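You operate a simulated robot arm through the tools that you are given. There is no shell and no other tool. Be economical: measure what you need, move in short steps, check, and stop when the job is done.

You are at the controls of a simulated two-armed robot. One attempt, no reset.

TASK
Wind the cord that the order card names onto the winder's white bobbin and stand it on the green-dot board.
Fine: spool and length as on the card over the winder; zero the counter first, stop as soon as it jumps to the card's length, leave the spool on the winder; the bobbin goes in the round well.

It is judged by the outcome, as a careful person would: the job done as asked, and still so three seconds after it is handed in. It fails if anything else is knocked over, pushed out of place, dropped, spilled or broken.

THE ROBOT
Two 7-joint arms with two-finger parallel grippers on one trunk, on a base that drives. Base frame: it is fixed to the floor where the robot stands at the start and does not move with it; the origin is under the middle of the robot, x ahead of it, y to its left, z up. Readings come in mm, rad, newtons and seconds.
The left shoulder is at the start at [50, 168, 1207], the right one opposite. With the tool pointing down near the work surface each hand reaches from about 100 to 640 mm from the robot's upright axis, wherever it stands, measured 20 degrees to its own side. Places, roughly: order card [900, -200, 1000]; round well of the board with the green dot [-1300, -600, 700]; winder counter display [400, -100, 900]; winder crank [500, -300, 900]; winder peg [600, -100, 800]; zero button [500, -100, 900]. Payload 1.57 kg a hand.
The tool frame of a hand sits at the grasp point between the pads (the TCP): z along the fingers, y along the line on which they close. The tips reach 30 mm beyond it. The gripper opens to 80 mm. The fingers are 17 mm wide and 12 mm thick; the gripper's body (40 by 82 mm) begins 80 mm behind the TCP.
Orientation is that of the tool frame in the base frame, as a unit quaternion [x, y, z, w]. With the fingers straight down and closing along the base's y, the tool's x points along the base's -x, its y along +y and its z along -z.

THE INTERFACE
- The arms move only by the tool play_rows. It takes "left_increments", "right_increments" or both (then of equal length, played together; a hand with none holds still); each is a list of rows, each a list of 7 numbers: the turn, a rotation vector about the base's x, y, z in rad, then the shift along the base's x, y, z in mm, then the finger opening in mm, from 0 to 80. In form: [[wx, wy, wz, dx, dy, dz, fingers], ...]. A call has 1 to 20 rows; each row is the pose to reach, as a shift and turn from the pose commanded when the call began. Rows are played at 5 a second. More than 50 mm and 0.15 rad between two rows, or a gripper value outside its range, and nothing of the call is played. Where a pose cannot be reached the arm comes as near as it can. A force on the tool above 90 N (or 10 N above the force at the start of the call, whichever is more), or a blocked arm, ends the call early, and 0.2 s more pass. The fingers move at their own pace (about 45 mm/s each) and stop on an object; they squeeze with about 41 N. The grip force told is the motor's: it shows also when the fingers shut on nothing. Time passes only in rows, and 0.2 s behind the last, so rows that repeat a pose let the fingers close. It gives the time, the measured TCP pose, the force on the tool (base axes), the opening and the grip force at its end, in the units of the frame above (readings bear some noise), with the torque about the TCP (base axes, N m) and any sound that the robot's microphone picked up.
- Cameras (640 x 400 px; columns grow to the right, rows downward): "scene" is now at [113.3, -33, 1402.6]; the picture's right is [-0.42, -0.91, 0.00], its down [-0.66, 0.30, -0.69] and it looks along [0.63, -0.29, -0.72] (base axes); focal length 274 px, centre (320, 200). "left" rides on the left gripper at [72, 7, -122] in its tool frame; the picture's right is [-0.09, 1.00, 0.00], its down [-0.84, -0.08, -0.54] and it looks along [-0.54, -0.05, 0.84] (tool axes); focal length 238 px, centre (320, 200). "right" rides on the right gripper at [72, -7, -122] in its tool frame; the picture's right is [0.09, 1.00, 0.00], its down [-0.84, 0.08, -0.54] and it looks along [-0.54, 0.05, 0.84] (tool axes); focal length 238 px, centre (320, 200). There is no depth. A picture from a camera that has moved, and an enlarged one, comes with that camera's place and axes in the base frame and with its lens.
- capture(camera): a new picture of that camera. The clock stands still meanwhile.
- lift_body(by): slides the trunk up (or, below 0, down) by that many mm; the arms and the scene camera ride with it, the base frame stays. It gives what a move gives, with no picture.
- base_move(legs): drives the robot by 1 to 6 legs, each [ahead, left, turn to the left] in mm, mm and rad, along the robot's own axes; the way and the turn of a leg run together, so that a leg with both is an arc; at most 1500 mm and 3.142 rad a leg. The arms and the cameras ride along, it lands a little off, and it stops where it bumps. It gives what a move gives.
- aim_head(pan, tilt): turns the head with the scene camera to pan (to the left, within 1.396 rad either way) and tilt (down, from -0.506 to 1.204), counted from straight ahead of the robot. It gives what a move gives.
- enlarge(camera, box): a new picture of the part [left, top, right, bottom] of that camera's present view, enlarged. The clock stands still meanwhile.
- close_job(): hands the job in; it is judged then, once.

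Work in short steps. Places have to be worked out from the pictures, the camera data and where the tool is seen: move nearer, look again, correct. Check each grasp and each placing, and mend what went wrong. You have 120 turns and 108 pictures in all, those below and enlarged ones among them. Open the grippers and draw the arms clear of the work before you hand the job in, unless the task says otherwise; then end with one line.

The tools are called after "Call:" as name(argument=value, ...) on one line, values as JSON. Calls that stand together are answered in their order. play_rows: Moves the arms, as the interface text tells. Its arguments: {"type":"object","properties":{"left_increments":{"type":"array","items":{"type":"array","items":{"type":"number"}}},"right_increments":{"type":"array","items":{"type":"array","items":{"type":"number"}}}},"required":[]} The other tools are called the same way: lift_body (by) slides the trunk up or down; base_move (legs) drives the base; aim_head (pan, tilt) turns the head that bears the scene camera; capture (camera) takes a picture; enlarge (camera, box) takes an enlarged picture of a part of a camera's view; close_job () hands the job in.

At the start:

```text
t: 0.0
left_tcp_pos: [411.4, -14.9, 1160.1]
left_orientation: [-0.001, 1.0, 0.0, 0.001]
left_force: [0.1, 0.6, 0.0]
left_moment: [-0.05, -0.03, 0.02]
left_opening: 80.0
left_gripper_force: 0.0
right_tcp_pos: [243.9, -331.3, 1188.2]
right_orientation: [0.0, 1.0, -0.001, 0.0]
right_force: [0.0, -0.2, 0.6]
right_moment: [-0.01, -0.01, -0.03]
right_opening: 80.2
right_gripper_force: 0.2
trunk travel left (down, up): [-375.0, 68.0]
robot x, y, heading: [-1.2, 2.0, -0.006]
head pan, tilt: [-0.433, 0.808]
```

scene: 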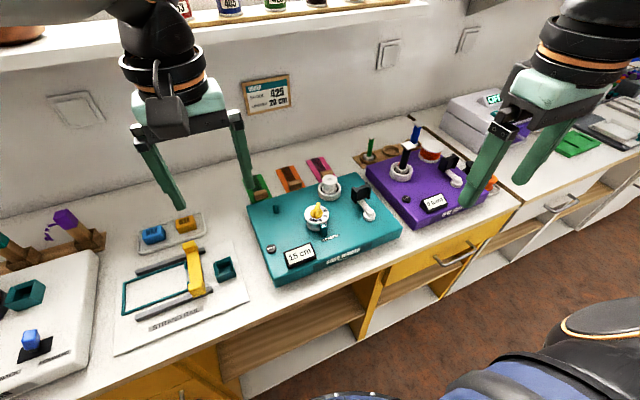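
right: 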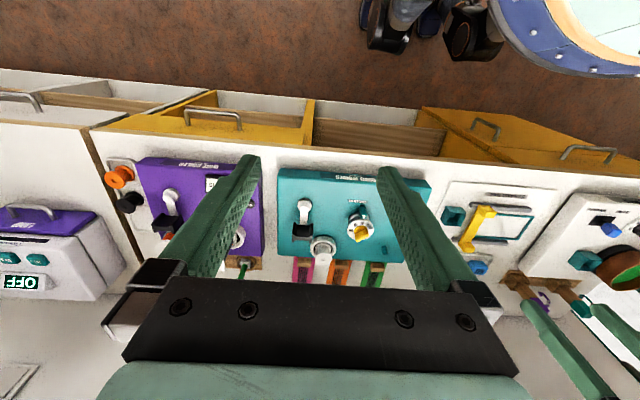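
left: 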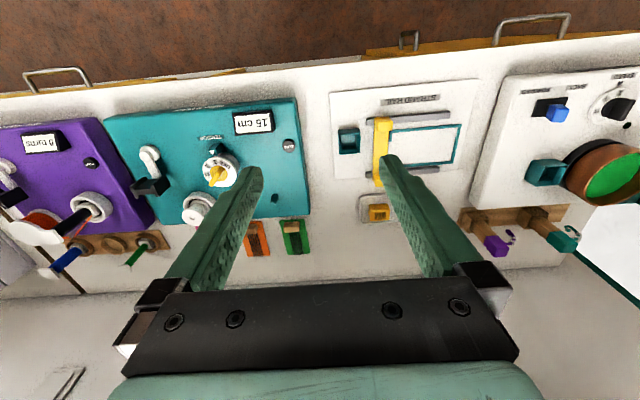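

I'll read the card and the teal winder first.

Call:
enlarge(camera="scene", box=[235, 70, 300, 115])

Call:
enlarge(camera="scene", box=[240, 150, 410, 290])

Call:
enlarge(camera="scene", box=[160, 0, 420, 30])

```text
8.89 times, centred on (268, 92) of scene
camera zoom: at [113.3, -33.0, 1402.6], right [-0.42, -0.91, 0.0], down [-0.66, 0.3, -0.69], along [0.63, -0.29, -0.72], focal length 2432 px, centre (787, 1156)
```

zoom: 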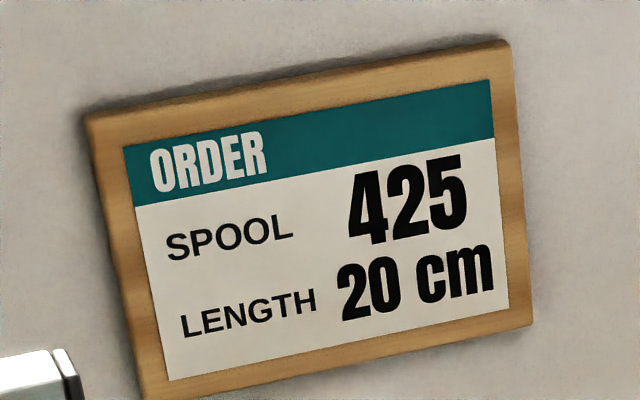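

```text
2.86 times, centred on (325, 220) of scene
camera zoom: at [113.3, -33.0, 1402.6], right [-0.42, -0.91, 0.0], down [-0.66, 0.3, -0.69], along [0.63, -0.29, -0.72], focal length 782 px, centre (306, 143)
```

zoom: 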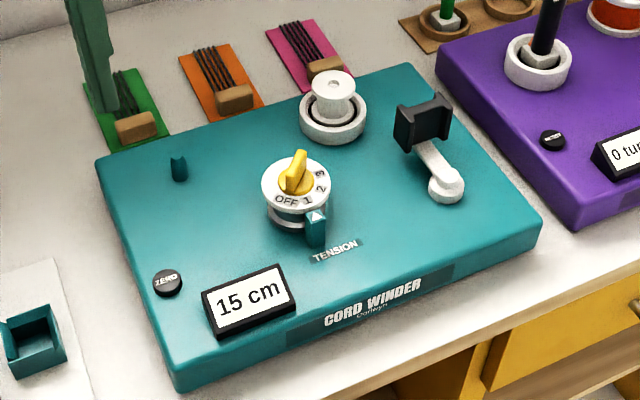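

```text
2.46 times, centred on (290, 15) of scene
camera zoom: at [113.3, -33.0, 1402.6], right [-0.42, -0.91, 0.0], down [-0.66, 0.3, -0.69], along [0.63, -0.29, -0.72], focal length 674 px, centre (394, 655)
```

zoom: 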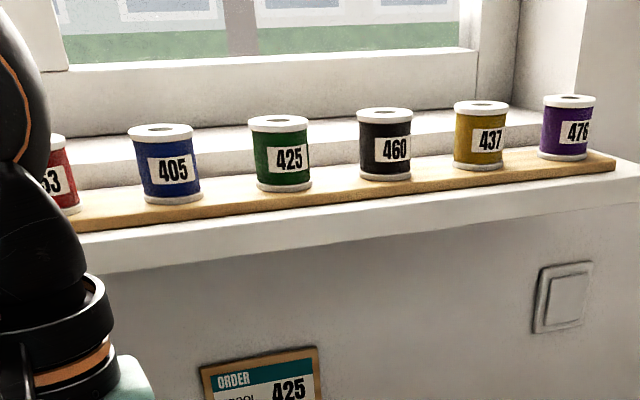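

Spool 425 (green) and 20 cm. Next I look closer at the winder from the hand cameras.

Call:
enlarge(camera="left", box=[100, 90, 320, 270])

Call:
enlarge(camera="right", box=[260, 150, 440, 290])

Call:
aim_head(pan=-0.2, tilt=0.3)

Call:
capture(camera="scene")

```text
2.22 times, centred on (210, 180) of left
camera zoom: at [339.7, -8.3, 1282.9], right [0.09, 1.0, 0.0], down [0.84, -0.08, 0.54], along [0.54, -0.05, -0.84], focal length 530 px, centre (564, 244)
```

zoom: 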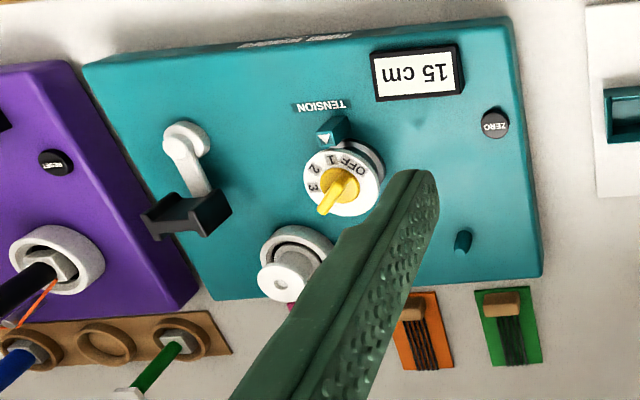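

```text
2.86 times, centred on (350, 220) of right
camera zoom: at [170.9, -337.1, 1309.2], right [-0.09, 1.0, 0.0], down [0.84, 0.08, 0.54], along [0.54, 0.05, -0.84], focal length 681 px, centre (234, 143)
```

zoom: 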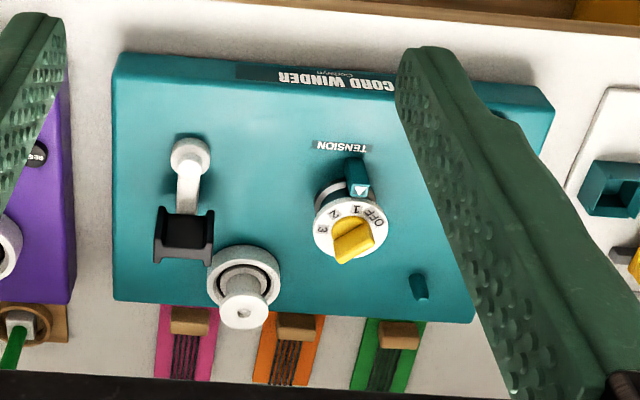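

```text
t: 0.9
left_tcp_pos: [411.7, -15.1, 1160.6]
left_orientation: [-0.001, 1.0, 0.0, 0.001]
left_force: [-0.2, -0.1, 0.3]
left_moment: [0.0, -0.03, 0.0]
left_opening: 80.2
left_gripper_force: 0.0
right_tcp_pos: [242.5, -331.9, 1188.1]
right_orientation: [0.0, 1.0, 0.0, 0.0]
right_force: [0.4, 0.9, -0.5]
right_moment: [0.01, 0.03, 0.01]
right_opening: 79.9
right_gripper_force: 0.1
trunk travel left (down, up): [-375.0, 68.0]
robot x, y, heading: [1.2, -2.8, 0.001]
head pan, tilt: [-0.201, 0.3]
```

```text
99 pictures are left
camera scene: at [132.0, -18.0, 1447.6], right [-0.2, -0.98, 0.0], down [-0.29, 0.06, -0.95], along [0.94, -0.19, -0.3], focal length 274 px, centre (320, 200)
```

scene: 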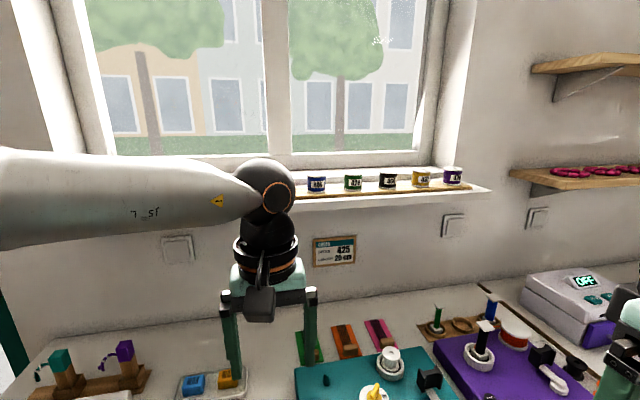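

The tension mark points at 1, and the spools stand on a rail on the windowsill. I pull the left arm aside and pitch the right hand 45° forward so its camera sees the spools.

Call:
play_rows(right_increments=[[0, -0.13, 0, 10, 0, 20, 80], [0, -0.26, 0, 20, 0, 40, 80], [0, -0.39, 0, 30, 0, 60, 80], [0, -0.52, 0, 40, 0, 80, 80], [0, -0.65, 0, 50, 10, 100, 80], [0, -0.785, 0, 60, 20, 120, 80]], left_increments=[[0, 0, 0, -30, 40, 0, 80], [0, 0, 0, -50, 80, 0, 80], [0, 0, 0, -70, 120, 0, 80], [0, 0, 0, -90, 160, 0, 80], [0, 0, 0, -110, 200, 0, 80], [0, 0, 0, -130, 240, 0, 80]])

Call:
capture(camera="right")

Call:
capture(camera="scene")

```text
t: 2.3
left_tcp_pos: [279.4, 227.9, 1159.6]
left_orientation: [-0.001, 1.0, 0.0, 0.001]
left_force: [-0.2, 0.7, -0.1]
left_moment: [-0.01, -0.05, 0.01]
left_opening: 80.1
left_gripper_force: 0.1
right_tcp_pos: [302.0, -310.0, 1307.7]
right_orientation: [0.0, 0.923, 0.001, 0.385]
right_force: [-0.6, -0.2, 0.6]
right_moment: [0.0, 0.04, 0.0]
right_opening: 80.0
right_gripper_force: 0.0
trunk travel left (down, up): [-375.0, 68.0]
robot x, y, heading: [-2.2, 1.4, 0.002]
head pan, tilt: [-0.201, 0.3]
```

```text
98 pictures are left
camera right: at [164.4, -315.9, 1342.1], right [-0.07, 1.0, -0.07], down [0.21, 0.08, 0.98], along [0.98, 0.05, -0.21], focal length 238 px, centre (320, 200)
```

right: 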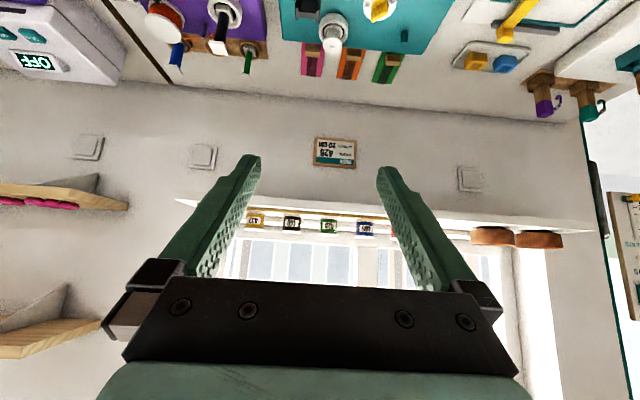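

```text
97 pictures are left
camera scene: at [131.3, -17.0, 1447.8], right [-0.2, -0.98, 0.0], down [-0.29, 0.06, -0.96], along [0.94, -0.19, -0.29], focal length 274 px, centre (320, 200)
```

scene: 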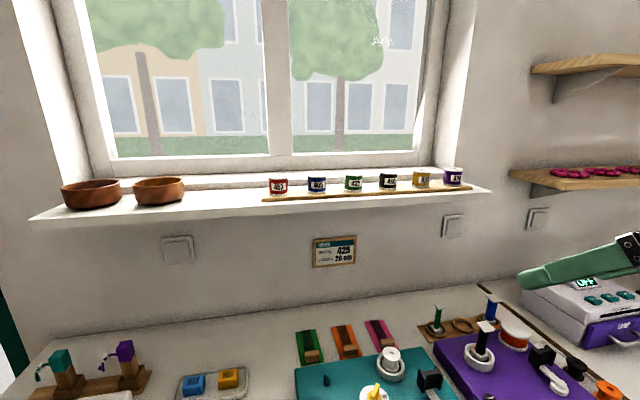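

The two views put spool 425 at about [838, -253, 1271], which is beyond reach from here. I check how much room the base has ahead.

Call:
aim_head(pan=0, tilt=1.2)

Call:
capture(camera="scene")

```text
t: 3.5
left_tcp_pos: [281.2, 224.4, 1159.9]
left_orientation: [-0.001, 1.0, -0.001, 0.0]
left_force: [-0.3, 0.2, -0.3]
left_moment: [0.01, -0.01, -0.01]
left_opening: 80.1
left_gripper_force: 0.1
right_tcp_pos: [302.0, -310.6, 1306.1]
right_orientation: [-0.001, 0.924, 0.0, 0.383]
right_force: [0.2, -0.9, 0.2]
right_moment: [-0.01, 0.01, 0.01]
right_opening: 80.1
right_gripper_force: 0.1
trunk travel left (down, up): [-375.0, 68.0]
robot x, y, heading: [-1.9, -2.2, 0.004]
head pan, tilt: [0.0, 1.201]
```

```text
96 pictures are left
camera scene: at [96.4, 0.6, 1375.6], right [0.0, -1.0, 0.0], down [-0.93, 0.0, -0.36], along [0.36, 0.0, -0.93], focal length 274 px, centre (320, 200)
```

scene: 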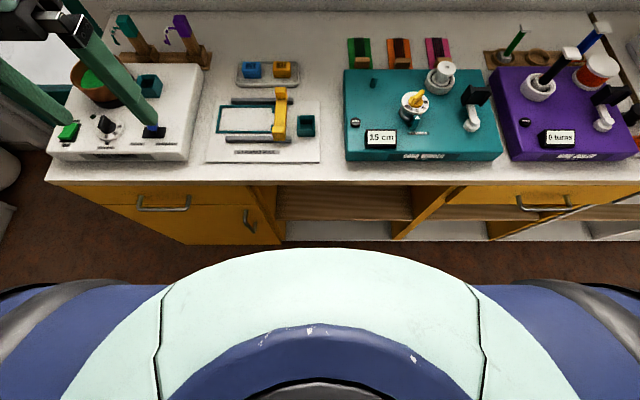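

The counter front is at x≈350 and there looks to be some room for the base. I drive forward 60 mm carefully and check.

Call:
base_move(legs=[[60, 0, 0]])

Call:
capture(camera="scene")

```text
t: 4.5
left_tcp_pos: [342.2, 225.1, 1159.9]
left_orientation: [0.001, 1.0, 0.0, 0.0]
left_force: [-0.2, -0.2, 0.4]
left_moment: [0.02, 0.05, -0.03]
left_opening: 80.2
left_gripper_force: 0.1
right_tcp_pos: [363.4, -312.0, 1307.2]
right_orientation: [0.001, 0.924, -0.001, 0.381]
right_force: [0.4, 0.5, -0.1]
right_moment: [0.03, 0.01, -0.02]
right_opening: 80.1
right_gripper_force: 0.1
trunk travel left (down, up): [-375.0, 68.0]
robot x, y, heading: [59.1, 2.1, -0.008]
head pan, tilt: [0.0, 1.201]
```

```text
95 pictures are left
camera scene: at [157.8, 0.5, 1375.5], right [0.0, -1.0, 0.0], down [-0.93, 0.0, -0.36], along [0.36, 0.0, -0.93], focal length 274 px, centre (320, 200)
```

scene: 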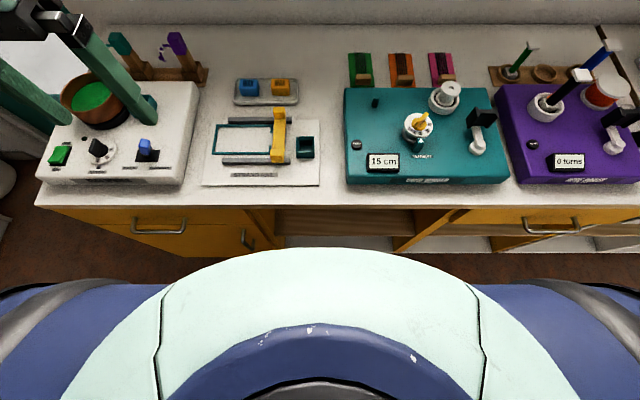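

Moved freely. I raise the trunk and bring the right hand in front of spool 425 with the same 45° pitch.

Call:
lift_body(by=65)

Call:
play_rows(right_increments=[[0, 0, 0, 40, 6, 0, 80], [0, 0, 0, 80, 12, 0, 80], [0, 0, 0, 120, 18, 0, 80], [0, 0, 0, 160, 24, 0, 80], [0, 0, 0, 200, 30, 0, 80], [0, 0, 0, 240, 36, 0, 80], [0, 0, 0, 280, 42, 0, 80]])

Call:
capture(camera="right")

Call:
aim_head(pan=-0.25, tilt=0.4)

Call:
capture(camera="scene")

```text
t: 5.5
left_tcp_pos: [341.3, 225.3, 1226.1]
left_orientation: [0.0, 1.0, 0.0, 0.0]
left_force: [0.0, 0.3, -0.1]
left_moment: [0.01, 0.02, 0.01]
left_opening: 80.0
left_gripper_force: 0.1
right_tcp_pos: [363.0, -310.7, 1371.1]
right_orientation: [0.001, 0.924, 0.0, 0.382]
right_force: [-0.2, 0.0, -0.4]
right_moment: [-0.03, 0.01, 0.02]
right_opening: 79.9
right_gripper_force: 0.0
trunk travel left (down, up): [-440.0, 3.0]
robot x, y, heading: [60.2, 0.4, -0.004]
head pan, tilt: [0.0, 1.201]
```

```text
t: 7.2
left_tcp_pos: [342.5, 225.6, 1225.6]
left_orientation: [0.0, 1.0, -0.002, 0.0]
left_force: [0.2, -0.8, -0.3]
left_moment: [0.0, 0.03, 0.03]
left_opening: 79.9
left_gripper_force: 0.0
right_tcp_pos: [645.1, -271.9, 1371.3]
right_orientation: [0.0, 0.924, 0.0, 0.382]
right_force: [-0.1, 0.1, 0.5]
right_moment: [0.04, 0.0, 0.05]
right_opening: 80.1
right_gripper_force: 0.1
trunk travel left (down, up): [-440.0, 3.0]
robot x, y, heading: [57.6, 2.1, -0.001]
head pan, tilt: [0.0, 1.201]
```

```text
94 pictures are left
camera right: at [508.4, -276.6, 1405.7], right [-0.06, 1.0, -0.06], down [0.21, 0.08, 0.97], along [0.98, 0.05, -0.21], focal length 238 px, centre (320, 200)
```

right: 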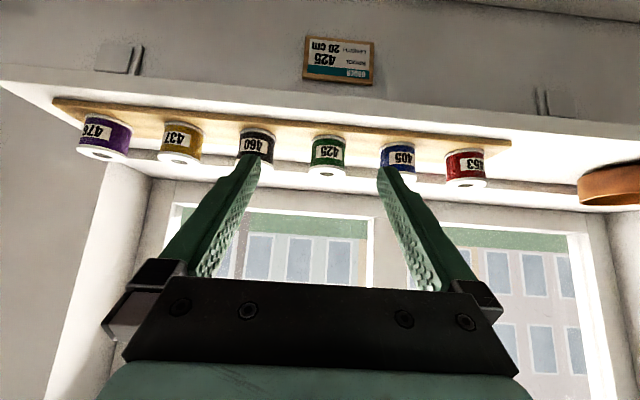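

```text
t: 8.3
left_tcp_pos: [341.4, 226.2, 1225.4]
left_orientation: [0.0, 1.0, -0.001, 0.001]
left_force: [-0.7, 0.6, 0.1]
left_moment: [-0.01, 0.0, 0.03]
left_opening: 80.0
left_gripper_force: 0.0
right_tcp_pos: [643.2, -271.9, 1371.8]
right_orientation: [0.001, 0.924, -0.001, 0.382]
right_force: [0.5, -0.3, 0.7]
right_moment: [0.01, 0.01, 0.0]
right_opening: 79.9
right_gripper_force: 0.1
trunk travel left (down, up): [-440.0, 3.0]
robot x, y, heading: [62.8, -1.6, -0.001]
head pan, tilt: [-0.25, 0.4]
```

```text
93 pictures are left
camera scene: at [190.5, -22.4, 1503.4], right [-0.25, -0.97, 0.0], down [-0.38, 0.1, -0.92], along [0.89, -0.23, -0.39], focal length 274 px, centre (320, 200)
```

scene: 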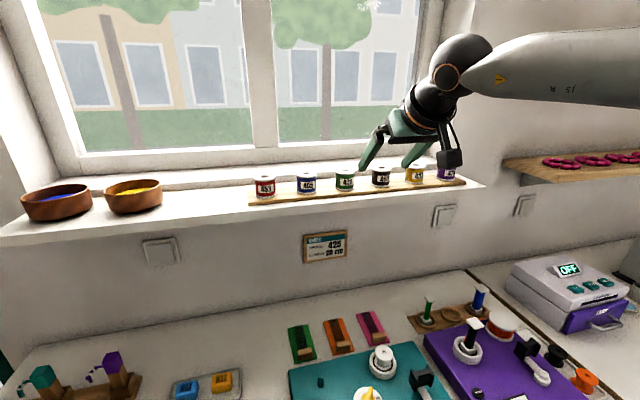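

Refined estimate: spool 425's axis is at about [815, -253], z 1258–1300. I move to a pre-grasp point back along the tool axis.

Call:
play_rows(right_increments=[[0, 0, 0, 40, 10, -5, 80], [0, 0, 0, 80, 17, -15, 80], [0, 0, 0, 120, 17, -34, 80]])

Call:
capture(camera="right")

Call:
enlarge(camera="scene", box=[280, 100, 480, 225])

```text
t: 9.1
left_tcp_pos: [340.7, 224.9, 1225.8]
left_orientation: [-0.001, 1.0, 0.0, 0.0]
left_force: [1.1, 0.5, -0.1]
left_moment: [0.01, 0.01, -0.02]
left_opening: 80.0
left_gripper_force: 0.0
right_tcp_pos: [730.7, -266.4, 1336.7]
right_orientation: [0.002, 0.924, -0.001, 0.383]
right_force: [-0.1, -0.5, 0.5]
right_moment: [0.01, 0.01, 0.01]
right_opening: 80.1
right_gripper_force: 0.1
right hand out of reach, approached as far as the arm can: row 2, 3
trunk travel left (down, up): [-440.0, 3.0]
robot x, y, heading: [61.5, 0.3, 0.001]
head pan, tilt: [-0.25, 0.4]
```

```text
92 pictures are left
camera right: at [593.3, -271.3, 1371.3], right [-0.06, 1.0, -0.07], down [0.21, 0.08, 0.97], along [0.98, 0.05, -0.21], focal length 238 px, centre (320, 200)
```

right: 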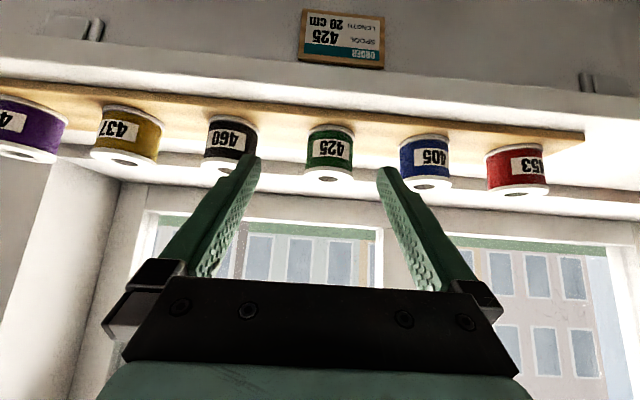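

```text
3.20 times, centred on (380, 162) of scene
camera zoom: at [190.0, -22.5, 1503.5], right [-0.25, -0.97, 0.0], down [-0.38, 0.1, -0.92], along [0.89, -0.23, -0.39], focal length 876 px, centre (128, 320)
```

zoom: 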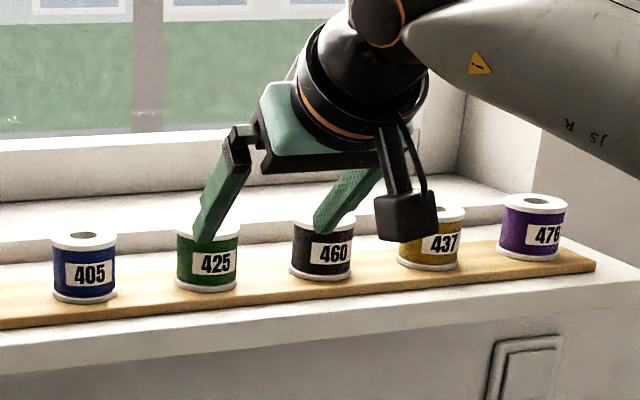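

Out of reach by about 90 mm. I draw the hand back and up, then drive further forward.

Call:
play_rows(right_increments=[[0, 0, 0, -40, 0, 20, 80], [0, 0, 0, -80, 0, 30, 80], [0, 0, 0, -120, 0, 35, 80], [0, 0, 0, -140, 0, 35, 80]])

Call:
base_move(legs=[[90, 0, 0]])

```text
t: 10.1
left_tcp_pos: [340.4, 225.4, 1225.9]
left_orientation: [0.0, 1.0, 0.0, 0.0]
left_force: [0.1, 0.0, 0.5]
left_moment: [0.01, -0.03, 0.01]
left_opening: 80.0
left_gripper_force: 0.1
right_tcp_pos: [588.3, -264.0, 1371.1]
right_orientation: [0.001, 0.924, 0.0, 0.382]
right_force: [0.5, 0.1, 0.1]
right_moment: [0.01, 0.03, 0.01]
right_opening: 80.0
right_gripper_force: 0.0
trunk travel left (down, up): [-440.0, 3.0]
robot x, y, heading: [59.1, -0.3, 0.003]
head pan, tilt: [-0.25, 0.4]
```

```text
t: 11.1
left_tcp_pos: [389.9, 223.8, 1225.6]
left_orientation: [0.0, 1.0, -0.001, 0.001]
left_force: [0.3, -0.6, -0.3]
left_moment: [-0.02, -0.02, -0.04]
left_opening: 79.9
left_gripper_force: 0.0
right_tcp_pos: [638.9, -265.5, 1368.9]
right_orientation: [0.002, 0.925, -0.001, 0.381]
right_force: [-0.9, -0.4, 0.6]
right_moment: [0.0, -0.03, 0.01]
right_opening: 79.9
right_gripper_force: 0.1
trunk travel left (down, up): [-440.0, 3.0]
robot x, y, heading: [111.8, 1.6, -0.002]
head pan, tilt: [-0.25, 0.4]
stopped in leg 1: the robot was blocked; the commanded pose is now the measured one
```

The base is now blocked by the counter at x≈112. A slightly flatter pitch (52°) with a fingertip grip should reach, so I move to pre-grasp with that.

Call:
play_rows(right_increments=[[0, -0.06, 0, 45, 5, -5, 80], [0, -0.122, 0, 90, 12, -22, 80], [0, -0.122, 0, 110, 12, -37, 80], [0, -0.122, 0, 130, 12, -47, 80]])

Call:
capture(camera="right")

Call:
enlarge(camera="scene", box=[280, 100, 480, 225])

```text
t: 12.1
left_tcp_pos: [392.4, 223.7, 1224.3]
left_orientation: [-0.001, 1.0, -0.001, 0.0]
left_force: [0.2, 0.0, -0.4]
left_moment: [0.01, 0.05, 0.0]
left_opening: 79.8
left_gripper_force: 0.0
right_tcp_pos: [772.0, -254.2, 1323.6]
right_orientation: [0.002, 0.9, -0.002, 0.436]
right_force: [-0.3, -0.3, 0.5]
right_moment: [-0.02, 0.04, 0.0]
right_opening: 80.3
right_gripper_force: 0.0
trunk travel left (down, up): [-440.0, 3.0]
robot x, y, heading: [109.4, -1.0, 0.0]
head pan, tilt: [-0.25, 0.4]
```

```text
90 pictures are left
camera right: at [631.6, -259.3, 1341.0], right [-0.05, 1.0, -0.07], down [0.09, 0.08, 0.99], along [0.99, 0.05, -0.1], focal length 238 px, centre (320, 200)
```

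right: 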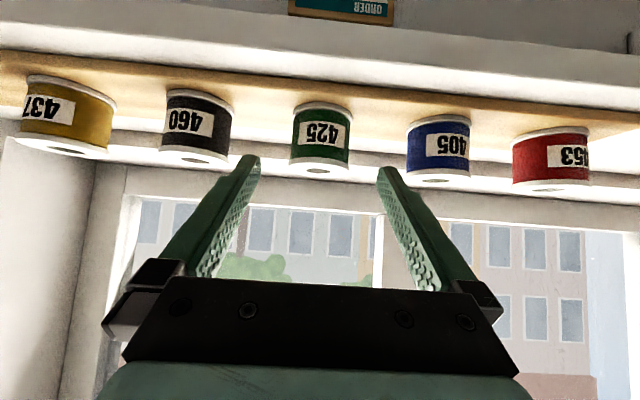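

```text
3.20 times, centred on (380, 162) of scene
camera zoom: at [241.3, -22.6, 1503.3], right [-0.25, -0.97, 0.0], down [-0.38, 0.1, -0.92], along [0.89, -0.23, -0.39], focal length 876 px, centre (128, 320)
```

zoom: 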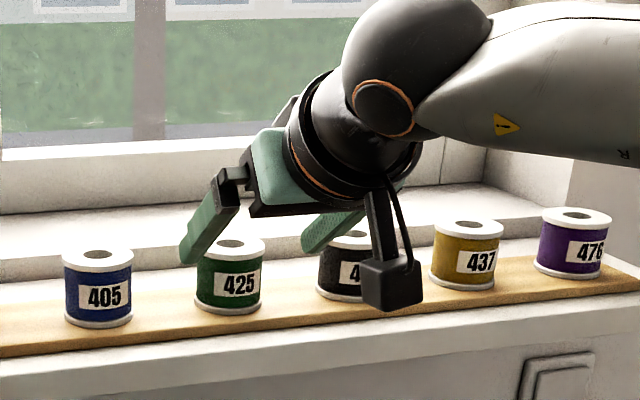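

Fingers are centred on the spool in y. I advance the last bit along the tool axis, then close.

Call:
play_rows(right_increments=[[0, 0, 0, 18, 1, -15, 80], [0, 0, 0, 36, 2, -29, 80], [0, 0, 0, 36, 2, -29, 80]])

Call:
capture(camera="right")

Call:
enlarge(camera="scene", box=[280, 100, 480, 225])

```text
t: 12.9
left_tcp_pos: [391.4, 224.7, 1225.3]
left_orientation: [-0.001, 1.0, -0.001, 0.001]
left_force: [0.3, 0.1, 0.5]
left_moment: [-0.02, 0.04, 0.0]
left_opening: 80.0
left_gripper_force: 0.1
right_tcp_pos: [807.7, -251.5, 1294.8]
right_orientation: [0.001, 0.9, 0.0, 0.436]
right_force: [-0.4, -0.5, -0.4]
right_moment: [-0.01, 0.01, -0.01]
right_opening: 80.1
right_gripper_force: 0.1
trunk travel left (down, up): [-440.0, 3.0]
robot x, y, heading: [115.1, -0.5, -0.004]
head pan, tilt: [-0.25, 0.4]
```

```text
88 pictures are left
camera right: at [666.4, -256.6, 1312.9], right [-0.05, 1.0, -0.07], down [0.09, 0.08, 0.99], along [0.99, 0.05, -0.1], focal length 238 px, centre (320, 200)
```

right: 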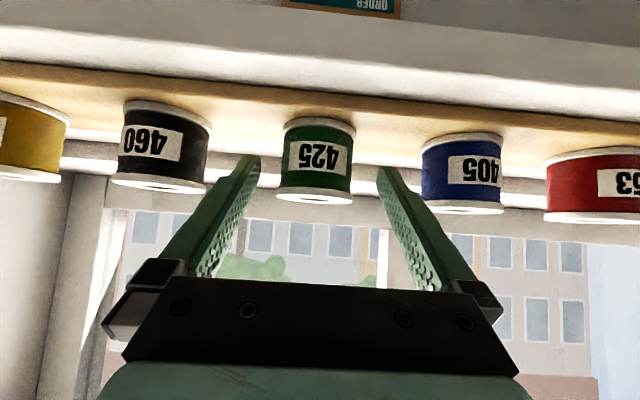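

```text
3.20 times, centred on (380, 162) of scene
camera zoom: at [240.1, -22.3, 1503.5], right [-0.25, -0.97, 0.0], down [-0.38, 0.1, -0.92], along [0.89, -0.23, -0.39], focal length 876 px, centre (128, 320)
```

zoom: 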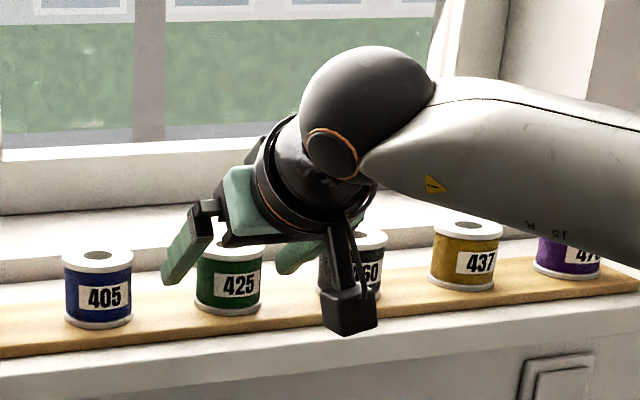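

Geometry checks: the tips are about 10 mm beyond the spool's axis at mid-height. Closing.

Call:
play_rows(right_increments=[[0, 0, 0, 0, 0, 0, 60], [0, 0, 0, 0, 0, 0, 45], [0, 0, 0, 0, 0, 0, 20], [0, 0, 0, 0, 0, 0, 20], [0, 0, 0, 0, 0, 0, 20]])

Call:
capture(camera="right")

```text
t: 14.1
left_tcp_pos: [391.3, 224.2, 1225.3]
left_orientation: [-0.001, 1.0, 0.0, 0.0]
left_force: [-0.1, 0.7, 0.2]
left_moment: [-0.03, -0.02, -0.03]
left_opening: 80.0
left_gripper_force: 0.1
right_tcp_pos: [807.2, -251.3, 1294.3]
right_orientation: [0.001, 0.9, -0.001, 0.437]
right_force: [0.6, -1.1, -0.6]
right_moment: [-0.09, -0.05, -0.01]
right_opening: 49.6
right_gripper_force: 39.5
trunk travel left (down, up): [-440.0, 3.0]
robot x, y, heading: [105.7, -1.6, 0.002]
head pan, tilt: [-0.25, 0.4]
```

```text
86 pictures are left
camera right: at [666.4, -256.7, 1312.9], right [-0.05, 1.0, -0.07], down [0.09, 0.08, 0.99], along [0.99, 0.05, -0.1], focal length 238 px, centre (320, 200)
```

right: 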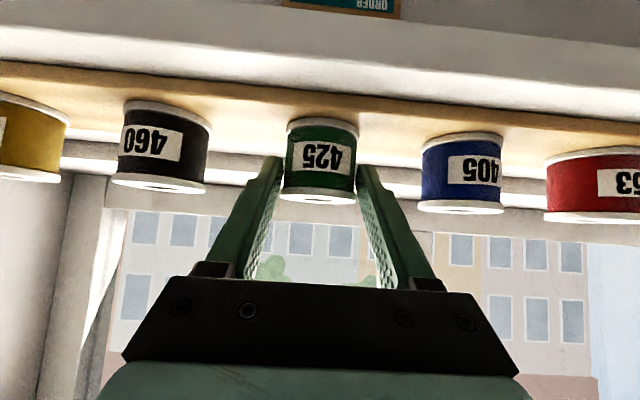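

Gripped at 49.6 mm. I lift 60 mm straight up (the rail may have pegs), then back off a bit and check.

Call:
play_rows(right_increments=[[0, 0, 0, 0, 0, 15, 20], [0, 0, 0, 0, 0, 35, 20], [0, 0, 0, -5, 0, 55, 20], [0, 0, 0, -40, 0, 75, 20], [0, 0, 0, -85, 5, 75, 20], [0, 0, 0, -130, 10, 75, 20], [0, 0, 0, -170, 15, 65, 20]])

Call:
capture(camera="right")

Call:
aim_head(pan=-0.25, tilt=0.7)

Call:
capture(camera="scene")

```text
t: 15.7
left_tcp_pos: [391.0, 223.4, 1225.7]
left_orientation: [-0.001, 1.0, 0.0, 0.0]
left_force: [0.5, -0.7, 0.2]
left_moment: [-0.03, 0.0, 0.01]
left_opening: 80.0
left_gripper_force: 0.1
right_tcp_pos: [634.0, -237.2, 1358.9]
right_orientation: [0.002, 0.9, 0.001, 0.436]
right_force: [0.0, 0.8, 0.2]
right_moment: [0.01, -0.04, 0.01]
right_opening: 20.1
right_gripper_force: 0.0
right hand out of reach, approached as far as the arm can: row 2, 3
trunk travel left (down, up): [-440.0, 3.0]
robot x, y, heading: [113.7, 0.1, -0.003]
head pan, tilt: [-0.25, 0.4]
```

```text
85 pictures are left
camera right: at [494.6, -242.6, 1377.2], right [-0.05, 1.0, -0.07], down [0.09, 0.07, 0.99], along [0.99, 0.05, -0.1], focal length 238 px, centre (320, 200)
```

right: 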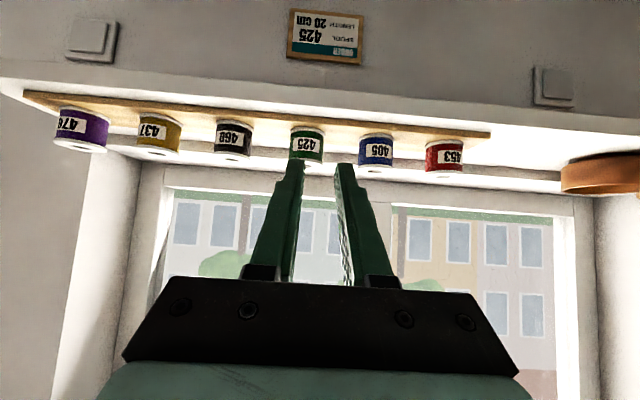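

```text
t: 16.5
left_tcp_pos: [392.2, 224.2, 1226.0]
left_orientation: [-0.001, 1.0, -0.001, 0.0]
left_force: [-0.4, 0.8, 0.8]
left_moment: [0.02, -0.02, -0.01]
left_opening: 80.1
left_gripper_force: 0.1
right_tcp_pos: [637.2, -237.6, 1358.4]
right_orientation: [0.002, 0.9, -0.001, 0.436]
right_force: [-0.2, 0.7, 0.0]
right_moment: [-0.01, -0.01, -0.01]
right_opening: 19.8
right_gripper_force: 0.0
trunk travel left (down, up): [-440.0, 3.0]
robot x, y, heading: [111.4, -2.4, -0.001]
head pan, tilt: [-0.25, 0.7]
```

```text
84 pictures are left
camera scene: at [232.8, -20.5, 1476.7], right [-0.25, -0.97, 0.0], down [-0.62, 0.16, -0.77], along [0.74, -0.19, -0.64], focal length 274 px, centre (320, 200)
```

scene: 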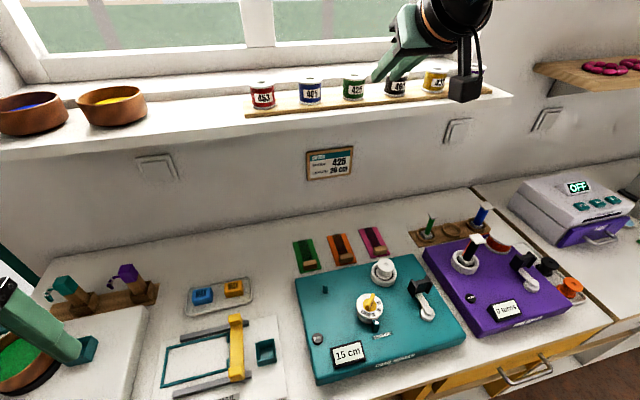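

The grip was lost during the lift because the arm hit its reach limit. I check how spool 425 stands now.

Call:
enlarge(camera="scene", box=[240, 60, 460, 130])

Call:
enlarge(camera="right", box=[210, 90, 410, 215])

```text
2.91 times, centred on (350, 95) of scene
camera zoom: at [232.8, -20.5, 1476.7], right [-0.25, -0.97, 0.0], down [-0.62, 0.16, -0.77], along [0.74, -0.19, -0.64], focal length 796 px, centre (233, 506)
```

zoom: 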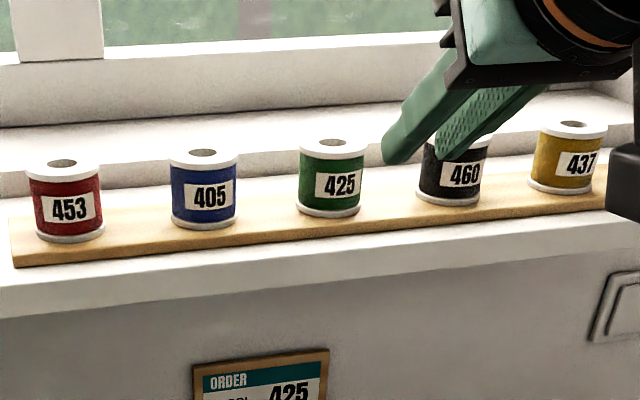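

```text
3.20 times, centred on (310, 152) of right
camera zoom: at [496.0, -242.4, 1377.5], right [-0.05, 1.0, -0.07], down [0.09, 0.08, 0.99], along [0.99, 0.05, -0.1], focal length 763 px, centre (352, 352)
```

zoom: 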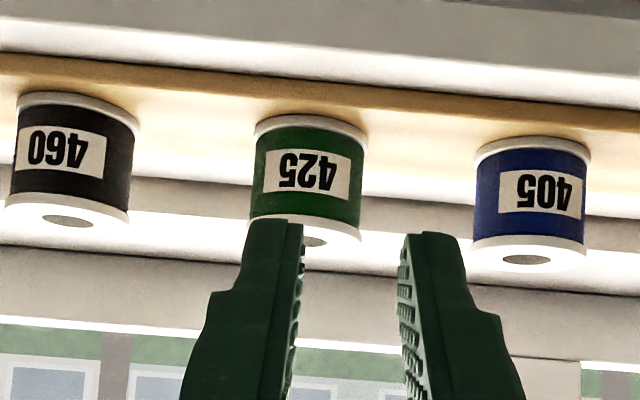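

It is still standing in place. I retry with a flatter 65° pitch and a deeper grip, which leaves room to lift.

Call:
play_rows(right_increments=[[0, 0, 0, 0, -5, 0, 80], [0, -0.113, 0, 45, -15, 0, 80], [0, -0.226, 0, 90, -15, -20, 80], [0, -0.226, 0, 115, -15, -45, 80], [0, -0.226, 0, 134, -15, -54, 80]])

Call:
capture(camera="right")

Call:
enlarge(camera="scene", box=[280, 40, 480, 140])

```text
t: 17.7
left_tcp_pos: [393.1, 225.3, 1225.7]
left_orientation: [0.0, 1.0, -0.001, 0.0]
left_force: [0.2, -0.2, 0.2]
left_moment: [0.01, 0.01, 0.01]
left_opening: 79.9
left_gripper_force: 0.1
right_tcp_pos: [770.5, -250.2, 1304.8]
right_orientation: [0.001, 0.844, 0.0, 0.536]
right_force: [0.2, 0.4, 0.0]
right_moment: [0.01, -0.01, 0.01]
right_opening: 79.9
right_gripper_force: 0.0
trunk travel left (down, up): [-440.0, 3.0]
robot x, y, heading: [105.9, 0.6, -0.003]
head pan, tilt: [-0.25, 0.7]
```

```text
81 pictures are left
camera right: at [628.9, -256.3, 1290.1], right [-0.04, 1.0, -0.08], down [-0.13, 0.08, 0.99], along [0.99, 0.05, 0.13], focal length 238 px, centre (320, 200)
```

right: 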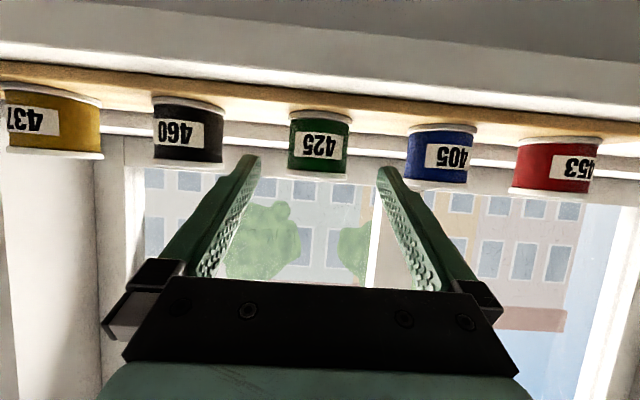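

```text
3.20 times, centred on (380, 90) of scene
camera zoom: at [233.3, -20.5, 1476.5], right [-0.25, -0.97, 0.0], down [-0.62, 0.16, -0.76], along [0.74, -0.19, -0.64], focal length 876 px, centre (128, 552)
```

zoom: 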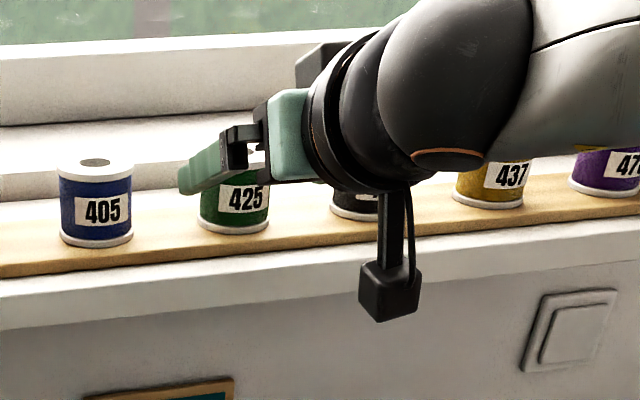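

Aligned. I advance to the deeper grasp and close.

Call:
play_rows(right_increments=[[0, 0, 0, 20, 0, -9, 80], [0, 0, 0, 41, 0, -19, 80], [0, 0, 0, 41, 0, -19, 80], [0, 0, 0, 41, 0, -19, 60], [0, 0, 0, 41, 0, -19, 45], [0, 0, 0, 41, 0, -19, 20], [0, 0, 0, 41, 0, -19, 20], [0, 0, 0, 41, 0, -19, 20]])

Call:
capture(camera="right")

```text
t: 19.5
left_tcp_pos: [392.5, 225.3, 1224.2]
left_orientation: [-0.001, 1.0, 0.0, 0.0]
left_force: [-0.3, -1.0, 0.4]
left_moment: [0.01, -0.02, -0.04]
left_opening: 80.1
left_gripper_force: 0.1
right_tcp_pos: [811.7, -251.1, 1284.7]
right_orientation: [0.001, 0.845, 0.0, 0.534]
right_force: [-0.1, -0.1, 0.9]
right_moment: [-0.01, 0.06, 0.0]
right_opening: 49.4
right_gripper_force: 39.7
trunk travel left (down, up): [-440.0, 3.0]
robot x, y, heading: [112.8, 2.7, -0.003]
head pan, tilt: [-0.25, 0.7]
```

```text
79 pictures are left
camera right: at [669.9, -256.2, 1271.3], right [-0.04, 1.0, -0.08], down [-0.13, 0.08, 0.99], along [0.99, 0.05, 0.13], focal length 238 px, centre (320, 200)
```

right: 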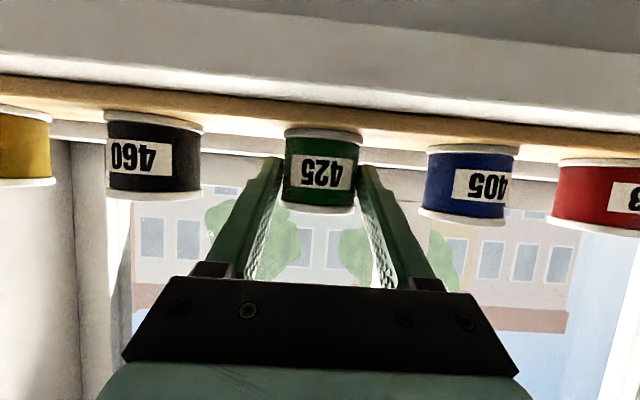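

Gripped. I lift 25 mm first and check.

Call:
play_rows(right_increments=[[0, 0, 0, 0, 0, 8, 20], [0, 0, 0, 0, 0, 16, 20], [0, 0, 0, 0, 0, 25, 20]])

Call:
capture(camera="right")

```text
t: 20.3
left_tcp_pos: [391.3, 224.1, 1225.0]
left_orientation: [-0.002, 1.0, -0.001, 0.0]
left_force: [-0.5, -0.4, -0.8]
left_moment: [0.01, 0.02, -0.03]
left_opening: 80.1
left_gripper_force: 0.1
right_tcp_pos: [811.1, -250.3, 1310.9]
right_orientation: [0.001, 0.845, 0.0, 0.535]
right_force: [-0.4, -0.9, -1.4]
right_moment: [-0.02, 0.02, 0.02]
right_opening: 49.8
right_gripper_force: 41.0
trunk travel left (down, up): [-440.0, 3.0]
robot x, y, heading: [107.4, 1.0, 0.001]
head pan, tilt: [-0.25, 0.7]
```

```text
78 pictures are left
camera right: at [670.0, -256.2, 1297.2], right [-0.04, 1.0, -0.08], down [-0.13, 0.08, 0.99], along [0.99, 0.05, 0.13], focal length 238 px, centre (320, 200)
```

right: 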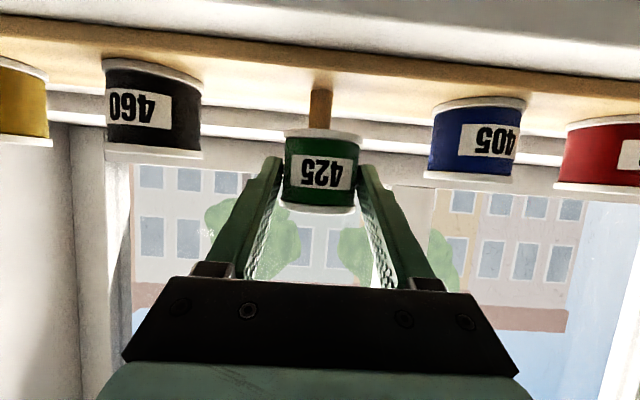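

There are wooden pegs under the spools, so I keep lifting straight up.

Call:
play_rows(right_increments=[[0, 0, 0, 0, 0, 8, 20], [0, 0, 0, 0, 0, 16, 20]])

Call:
capture(camera="right")

```text
t: 20.9
left_tcp_pos: [390.5, 225.1, 1225.2]
left_orientation: [-0.001, 1.0, 0.0, 0.0]
left_force: [0.5, -0.1, 0.4]
left_moment: [0.08, -0.01, -0.02]
left_opening: 79.7
left_gripper_force: 0.1
right_tcp_pos: [811.6, -248.8, 1326.4]
right_orientation: [0.001, 0.845, 0.0, 0.535]
right_force: [0.0, 0.8, -1.1]
right_moment: [-0.01, 0.0, 0.01]
right_opening: 49.6
right_gripper_force: 40.7
trunk travel left (down, up): [-440.0, 3.0]
robot x, y, heading: [110.8, -1.3, -0.001]
head pan, tilt: [-0.25, 0.7]
```

```text
77 pictures are left
camera right: at [669.7, -256.4, 1313.2], right [-0.04, 1.0, -0.08], down [-0.13, 0.08, 0.99], along [0.99, 0.05, 0.13], focal length 238 px, centre (320, 200)
```

right: 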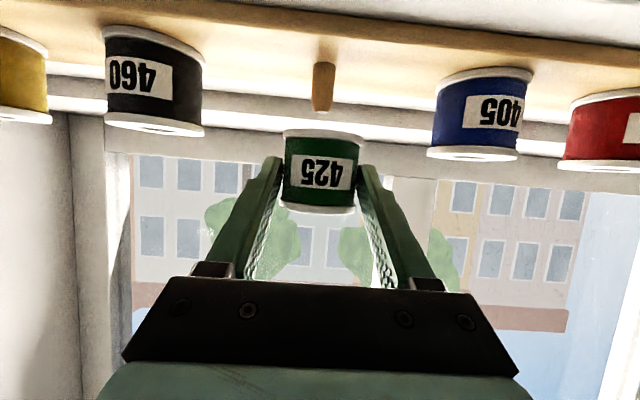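

Spool clear of its peg. I draw straight back, then descend in front while yawing -45° so the low-hung camera will clear the winder.

Call:
play_rows(right_increments=[[0, 0, 0, -25, 0, 8, 20], [0, 0, 0, -65, 0, 8, 20], [0, 0, 0, -105, 5, 8, 20], [0, 0, 0, -145, 10, 8, 20], [0, 0, 0, -185, 15, 8, 20], [0, 0, -0.13, -210, 40, -20, 20], [0, 0, -0.26, -220, 65, -60, 20], [0, 0, -0.39, -220, 90, -100, 20], [0, 0, -0.52, -220, 110, -140, 20], [0, 0, -0.65, -220, 120, -180, 20], [0, 0, -0.785, -220, 125, -220, 20]])

Call:
capture(camera="scene")

Call:
capture(camera="right")

```text
t: 23.3
left_tcp_pos: [392.6, 225.0, 1225.1]
left_orientation: [-0.001, 1.0, 0.0, -0.001]
left_force: [-0.5, -1.1, 1.0]
left_moment: [0.01, -0.01, -0.04]
left_opening: 80.4
left_gripper_force: 0.1
right_tcp_pos: [557.2, -247.4, 1173.9]
right_orientation: [0.324, 0.782, -0.202, 0.493]
right_force: [-0.6, 0.2, 0.0]
right_moment: [0.01, 0.01, 0.01]
right_opening: 49.9
right_gripper_force: 40.9
right hand out of reach, approached as far as the arm can: row 8, 9, 10, 11
trunk travel left (down, up): [-440.0, 3.0]
robot x, y, heading: [108.9, -1.1, -0.004]
head pan, tilt: [-0.25, 0.7]
```

```text
76 pictures are left
camera scene: at [234.2, -21.3, 1476.4], right [-0.25, -0.97, 0.0], down [-0.62, 0.16, -0.76], along [0.74, -0.19, -0.65], focal length 274 px, centre (320, 200)
```

scene: 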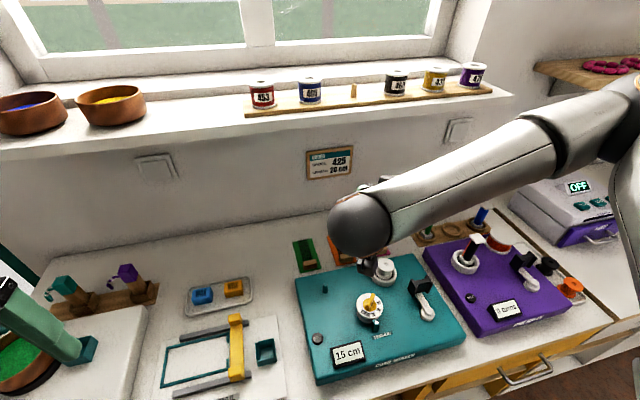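

```text
75 pictures are left
camera right: at [453.0, -151.5, 1161.1], right [0.68, 0.73, -0.08], down [-0.04, 0.14, 0.99], along [0.74, -0.67, 0.12], focal length 238 px, centre (320, 200)
```

right: 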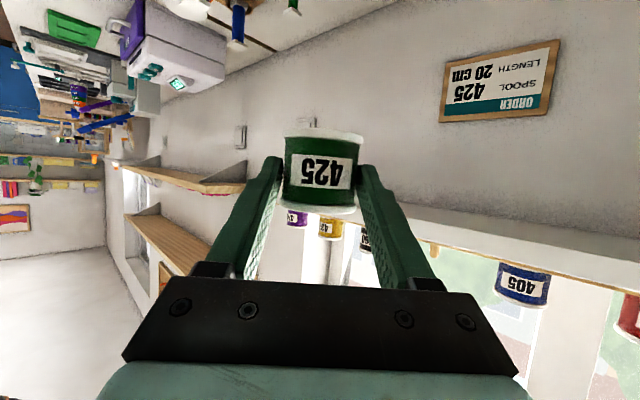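

The right arm can't take that yaw. I'll use a mid-air handover to the left hand (top-down) instead: first yaw the right hand back and see where it settles.

Call:
play_rows(right_increments=[[0, 0, 0.13, -20, 0, 0, 20], [0, 0, 0.26, -40, 0, 0, 20], [0, 0, 0.39, -60, 0, 0, 20], [0, 0, 0.52, -80, 0, 0, 20], [0, 0, 0.65, -100, 0, 0, 20], [0, 0, 0.785, -120, 0, 0, 20]], left_increments=[[0, 0, -0.13, 0, 0, 0, 80], [0, 0, -0.26, 0, 0, 0, 80], [0, 0, -0.39, 0, 0, 0, 80], [0, 0, -0.52, 0, 0, 0, 80], [0, 0, -0.65, 0, 0, 0, 80], [0, 0, -0.785, 0, 0, 0, 80]])

```text
t: 24.7
left_tcp_pos: [389.5, 221.8, 1225.6]
left_orientation: [0.384, 0.923, 0.001, 0.0]
left_force: [0.0, -0.4, -0.1]
left_moment: [0.03, -0.07, 0.03]
left_opening: 80.2
left_gripper_force: 0.1
right_tcp_pos: [557.0, -291.0, 1204.0]
right_orientation: [0.001, 0.844, 0.001, 0.536]
right_force: [-0.9, -0.6, -0.8]
right_moment: [0.04, -0.01, 0.06]
right_opening: 49.9
right_gripper_force: 41.7
right hand out of reach, approached as far as the arm can: row 2, 3, 4, 5, 6
trunk travel left (down, up): [-440.0, 3.0]
robot x, y, heading: [108.9, -1.5, -0.0]
head pan, tilt: [-0.25, 0.7]
```

The wrist is being asked too close to the shoulder, so backing the robot off will free it. First I move the right hand out and up to a feasible pose.

Call:
play_rows(right_increments=[[0, 0, 0, 40, -20, 30, 20], [0, 0, 0, 80, -40, 60, 20], [0, 0, 0, 120, -60, 90, 20], [0, 0, 0, 160, -80, 120, 20]])

Call:
base_move(legs=[[-90, 0, 0], [0, 150, 0]])

```text
refused: row 1 steps farther than a row can; nothing moved
```

```text
t: 27.4
left_tcp_pos: [299.9, 375.6, 1226.8]
left_orientation: [0.381, 0.925, -0.001, 0.0]
left_force: [-0.1, -0.4, 0.4]
left_moment: [-0.04, -0.01, 0.0]
left_opening: 80.1
left_gripper_force: 0.1
right_tcp_pos: [469.5, -137.7, 1203.4]
right_orientation: [0.001, 0.845, 0.0, 0.534]
right_force: [0.5, 0.7, -1.2]
right_moment: [-0.01, 0.03, 0.0]
right_opening: 49.6
right_gripper_force: 40.9
trunk travel left (down, up): [-440.0, 3.0]
robot x, y, heading: [17.4, 152.7, -0.0]
head pan, tilt: [-0.25, 0.7]
```

Base is repositioned at [17, 153]. I move the right hand toward the peg with a small step first.

Call:
play_rows(right_increments=[[0, 0, 0, 20, 0, 10, 20], [0, 0, 0, 60, 0, 10, 20], [0, 0, 0, 100, 0, 10, 20]])

```text
t: 28.2
left_tcp_pos: [301.2, 376.2, 1225.1]
left_orientation: [0.381, 0.925, -0.001, 0.0]
left_force: [-0.6, 0.1, 0.7]
left_moment: [0.0, 0.01, -0.01]
left_opening: 80.2
left_gripper_force: 0.0
right_tcp_pos: [571.3, -137.7, 1214.0]
right_orientation: [0.001, 0.845, 0.0, 0.535]
right_force: [1.5, -0.6, -1.2]
right_moment: [0.01, 0.0, 0.01]
right_opening: 49.5
right_gripper_force: 41.0
trunk travel left (down, up): [-440.0, 3.0]
robot x, y, heading: [16.5, 153.1, 0.0]
head pan, tilt: [-0.25, 0.7]
```

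References are good. Now I yaw -45° while descending a bit, and lower the trunk 100 mm.

Call:
play_rows(right_increments=[[0, 0, -0.13, 5, 5, -10, 20], [0, 0, -0.26, 10, 10, -30, 20], [0, 0, -0.39, 10, 12, -50, 20], [0, 0, -0.52, 10, 12, -70, 20], [0, 0, -0.65, 10, 12, -90, 20], [0, 0, -0.785, 10, 12, -110, 20]])

Call:
lift_body(by=-100)

Call:
aim_head(pan=-0.5, tilt=0.8)

Call:
capture(camera="scene")

```text
t: 29.6
left_tcp_pos: [300.6, 376.5, 1225.7]
left_orientation: [0.382, 0.924, 0.0, 0.0]
left_force: [-1.1, 0.4, 0.3]
left_moment: [0.01, 0.01, 0.0]
left_opening: 80.2
left_gripper_force: 0.0
right_tcp_pos: [564.4, -152.8, 1122.7]
right_orientation: [0.324, 0.78, -0.204, 0.495]
right_force: [-0.1, 0.5, -1.3]
right_moment: [0.03, 0.04, 0.06]
right_opening: 49.7
right_gripper_force: 41.4
right hand out of reach, approached as far as the arm can: row 5, 6
trunk travel left (down, up): [-440.0, 3.0]
robot x, y, heading: [20.4, 149.9, -0.003]
head pan, tilt: [-0.25, 0.7]
```

```text
t: 30.9
left_tcp_pos: [300.1, 375.6, 1125.3]
left_orientation: [0.381, 0.924, 0.0, 0.0]
left_force: [0.1, 0.8, 0.0]
left_moment: [-0.05, -0.01, -0.04]
left_opening: 79.9
left_gripper_force: 0.1
right_tcp_pos: [564.7, -153.5, 1022.7]
right_orientation: [0.324, 0.781, -0.204, 0.494]
right_force: [0.5, -0.2, -0.6]
right_moment: [0.01, -0.03, 0.0]
right_opening: 49.6
right_gripper_force: 41.0
trunk travel left (down, up): [-340.0, 103.0]
robot x, y, heading: [23.1, 150.9, -0.005]
head pan, tilt: [-0.25, 0.7]
```

```text
t: 31.7
left_tcp_pos: [300.8, 376.4, 1124.1]
left_orientation: [0.381, 0.924, -0.001, 0.0]
left_force: [-0.5, -0.4, 0.2]
left_moment: [0.01, 0.01, -0.03]
left_opening: 80.1
left_gripper_force: 0.1
right_tcp_pos: [564.0, -151.9, 1021.1]
right_orientation: [0.324, 0.781, -0.203, 0.494]
right_force: [0.6, 0.2, -1.0]
right_moment: [0.01, 0.03, 0.02]
right_opening: 49.8
right_gripper_force: 40.8
trunk travel left (down, up): [-340.0, 103.0]
robot x, y, heading: [22.0, 147.9, -0.002]
head pan, tilt: [-0.499, 0.799]
```

```text
74 pictures are left
camera scene: at [131.3, 112.4, 1368.3], right [-0.48, -0.88, 0.0], down [-0.63, 0.34, -0.7], along [0.61, -0.33, -0.72], focal length 274 px, centre (320, 200)
```

scene: 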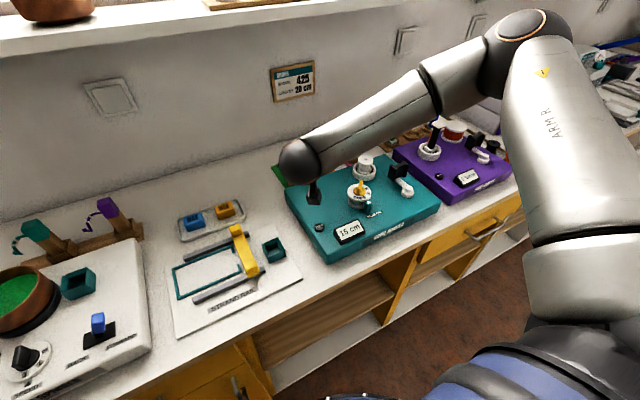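

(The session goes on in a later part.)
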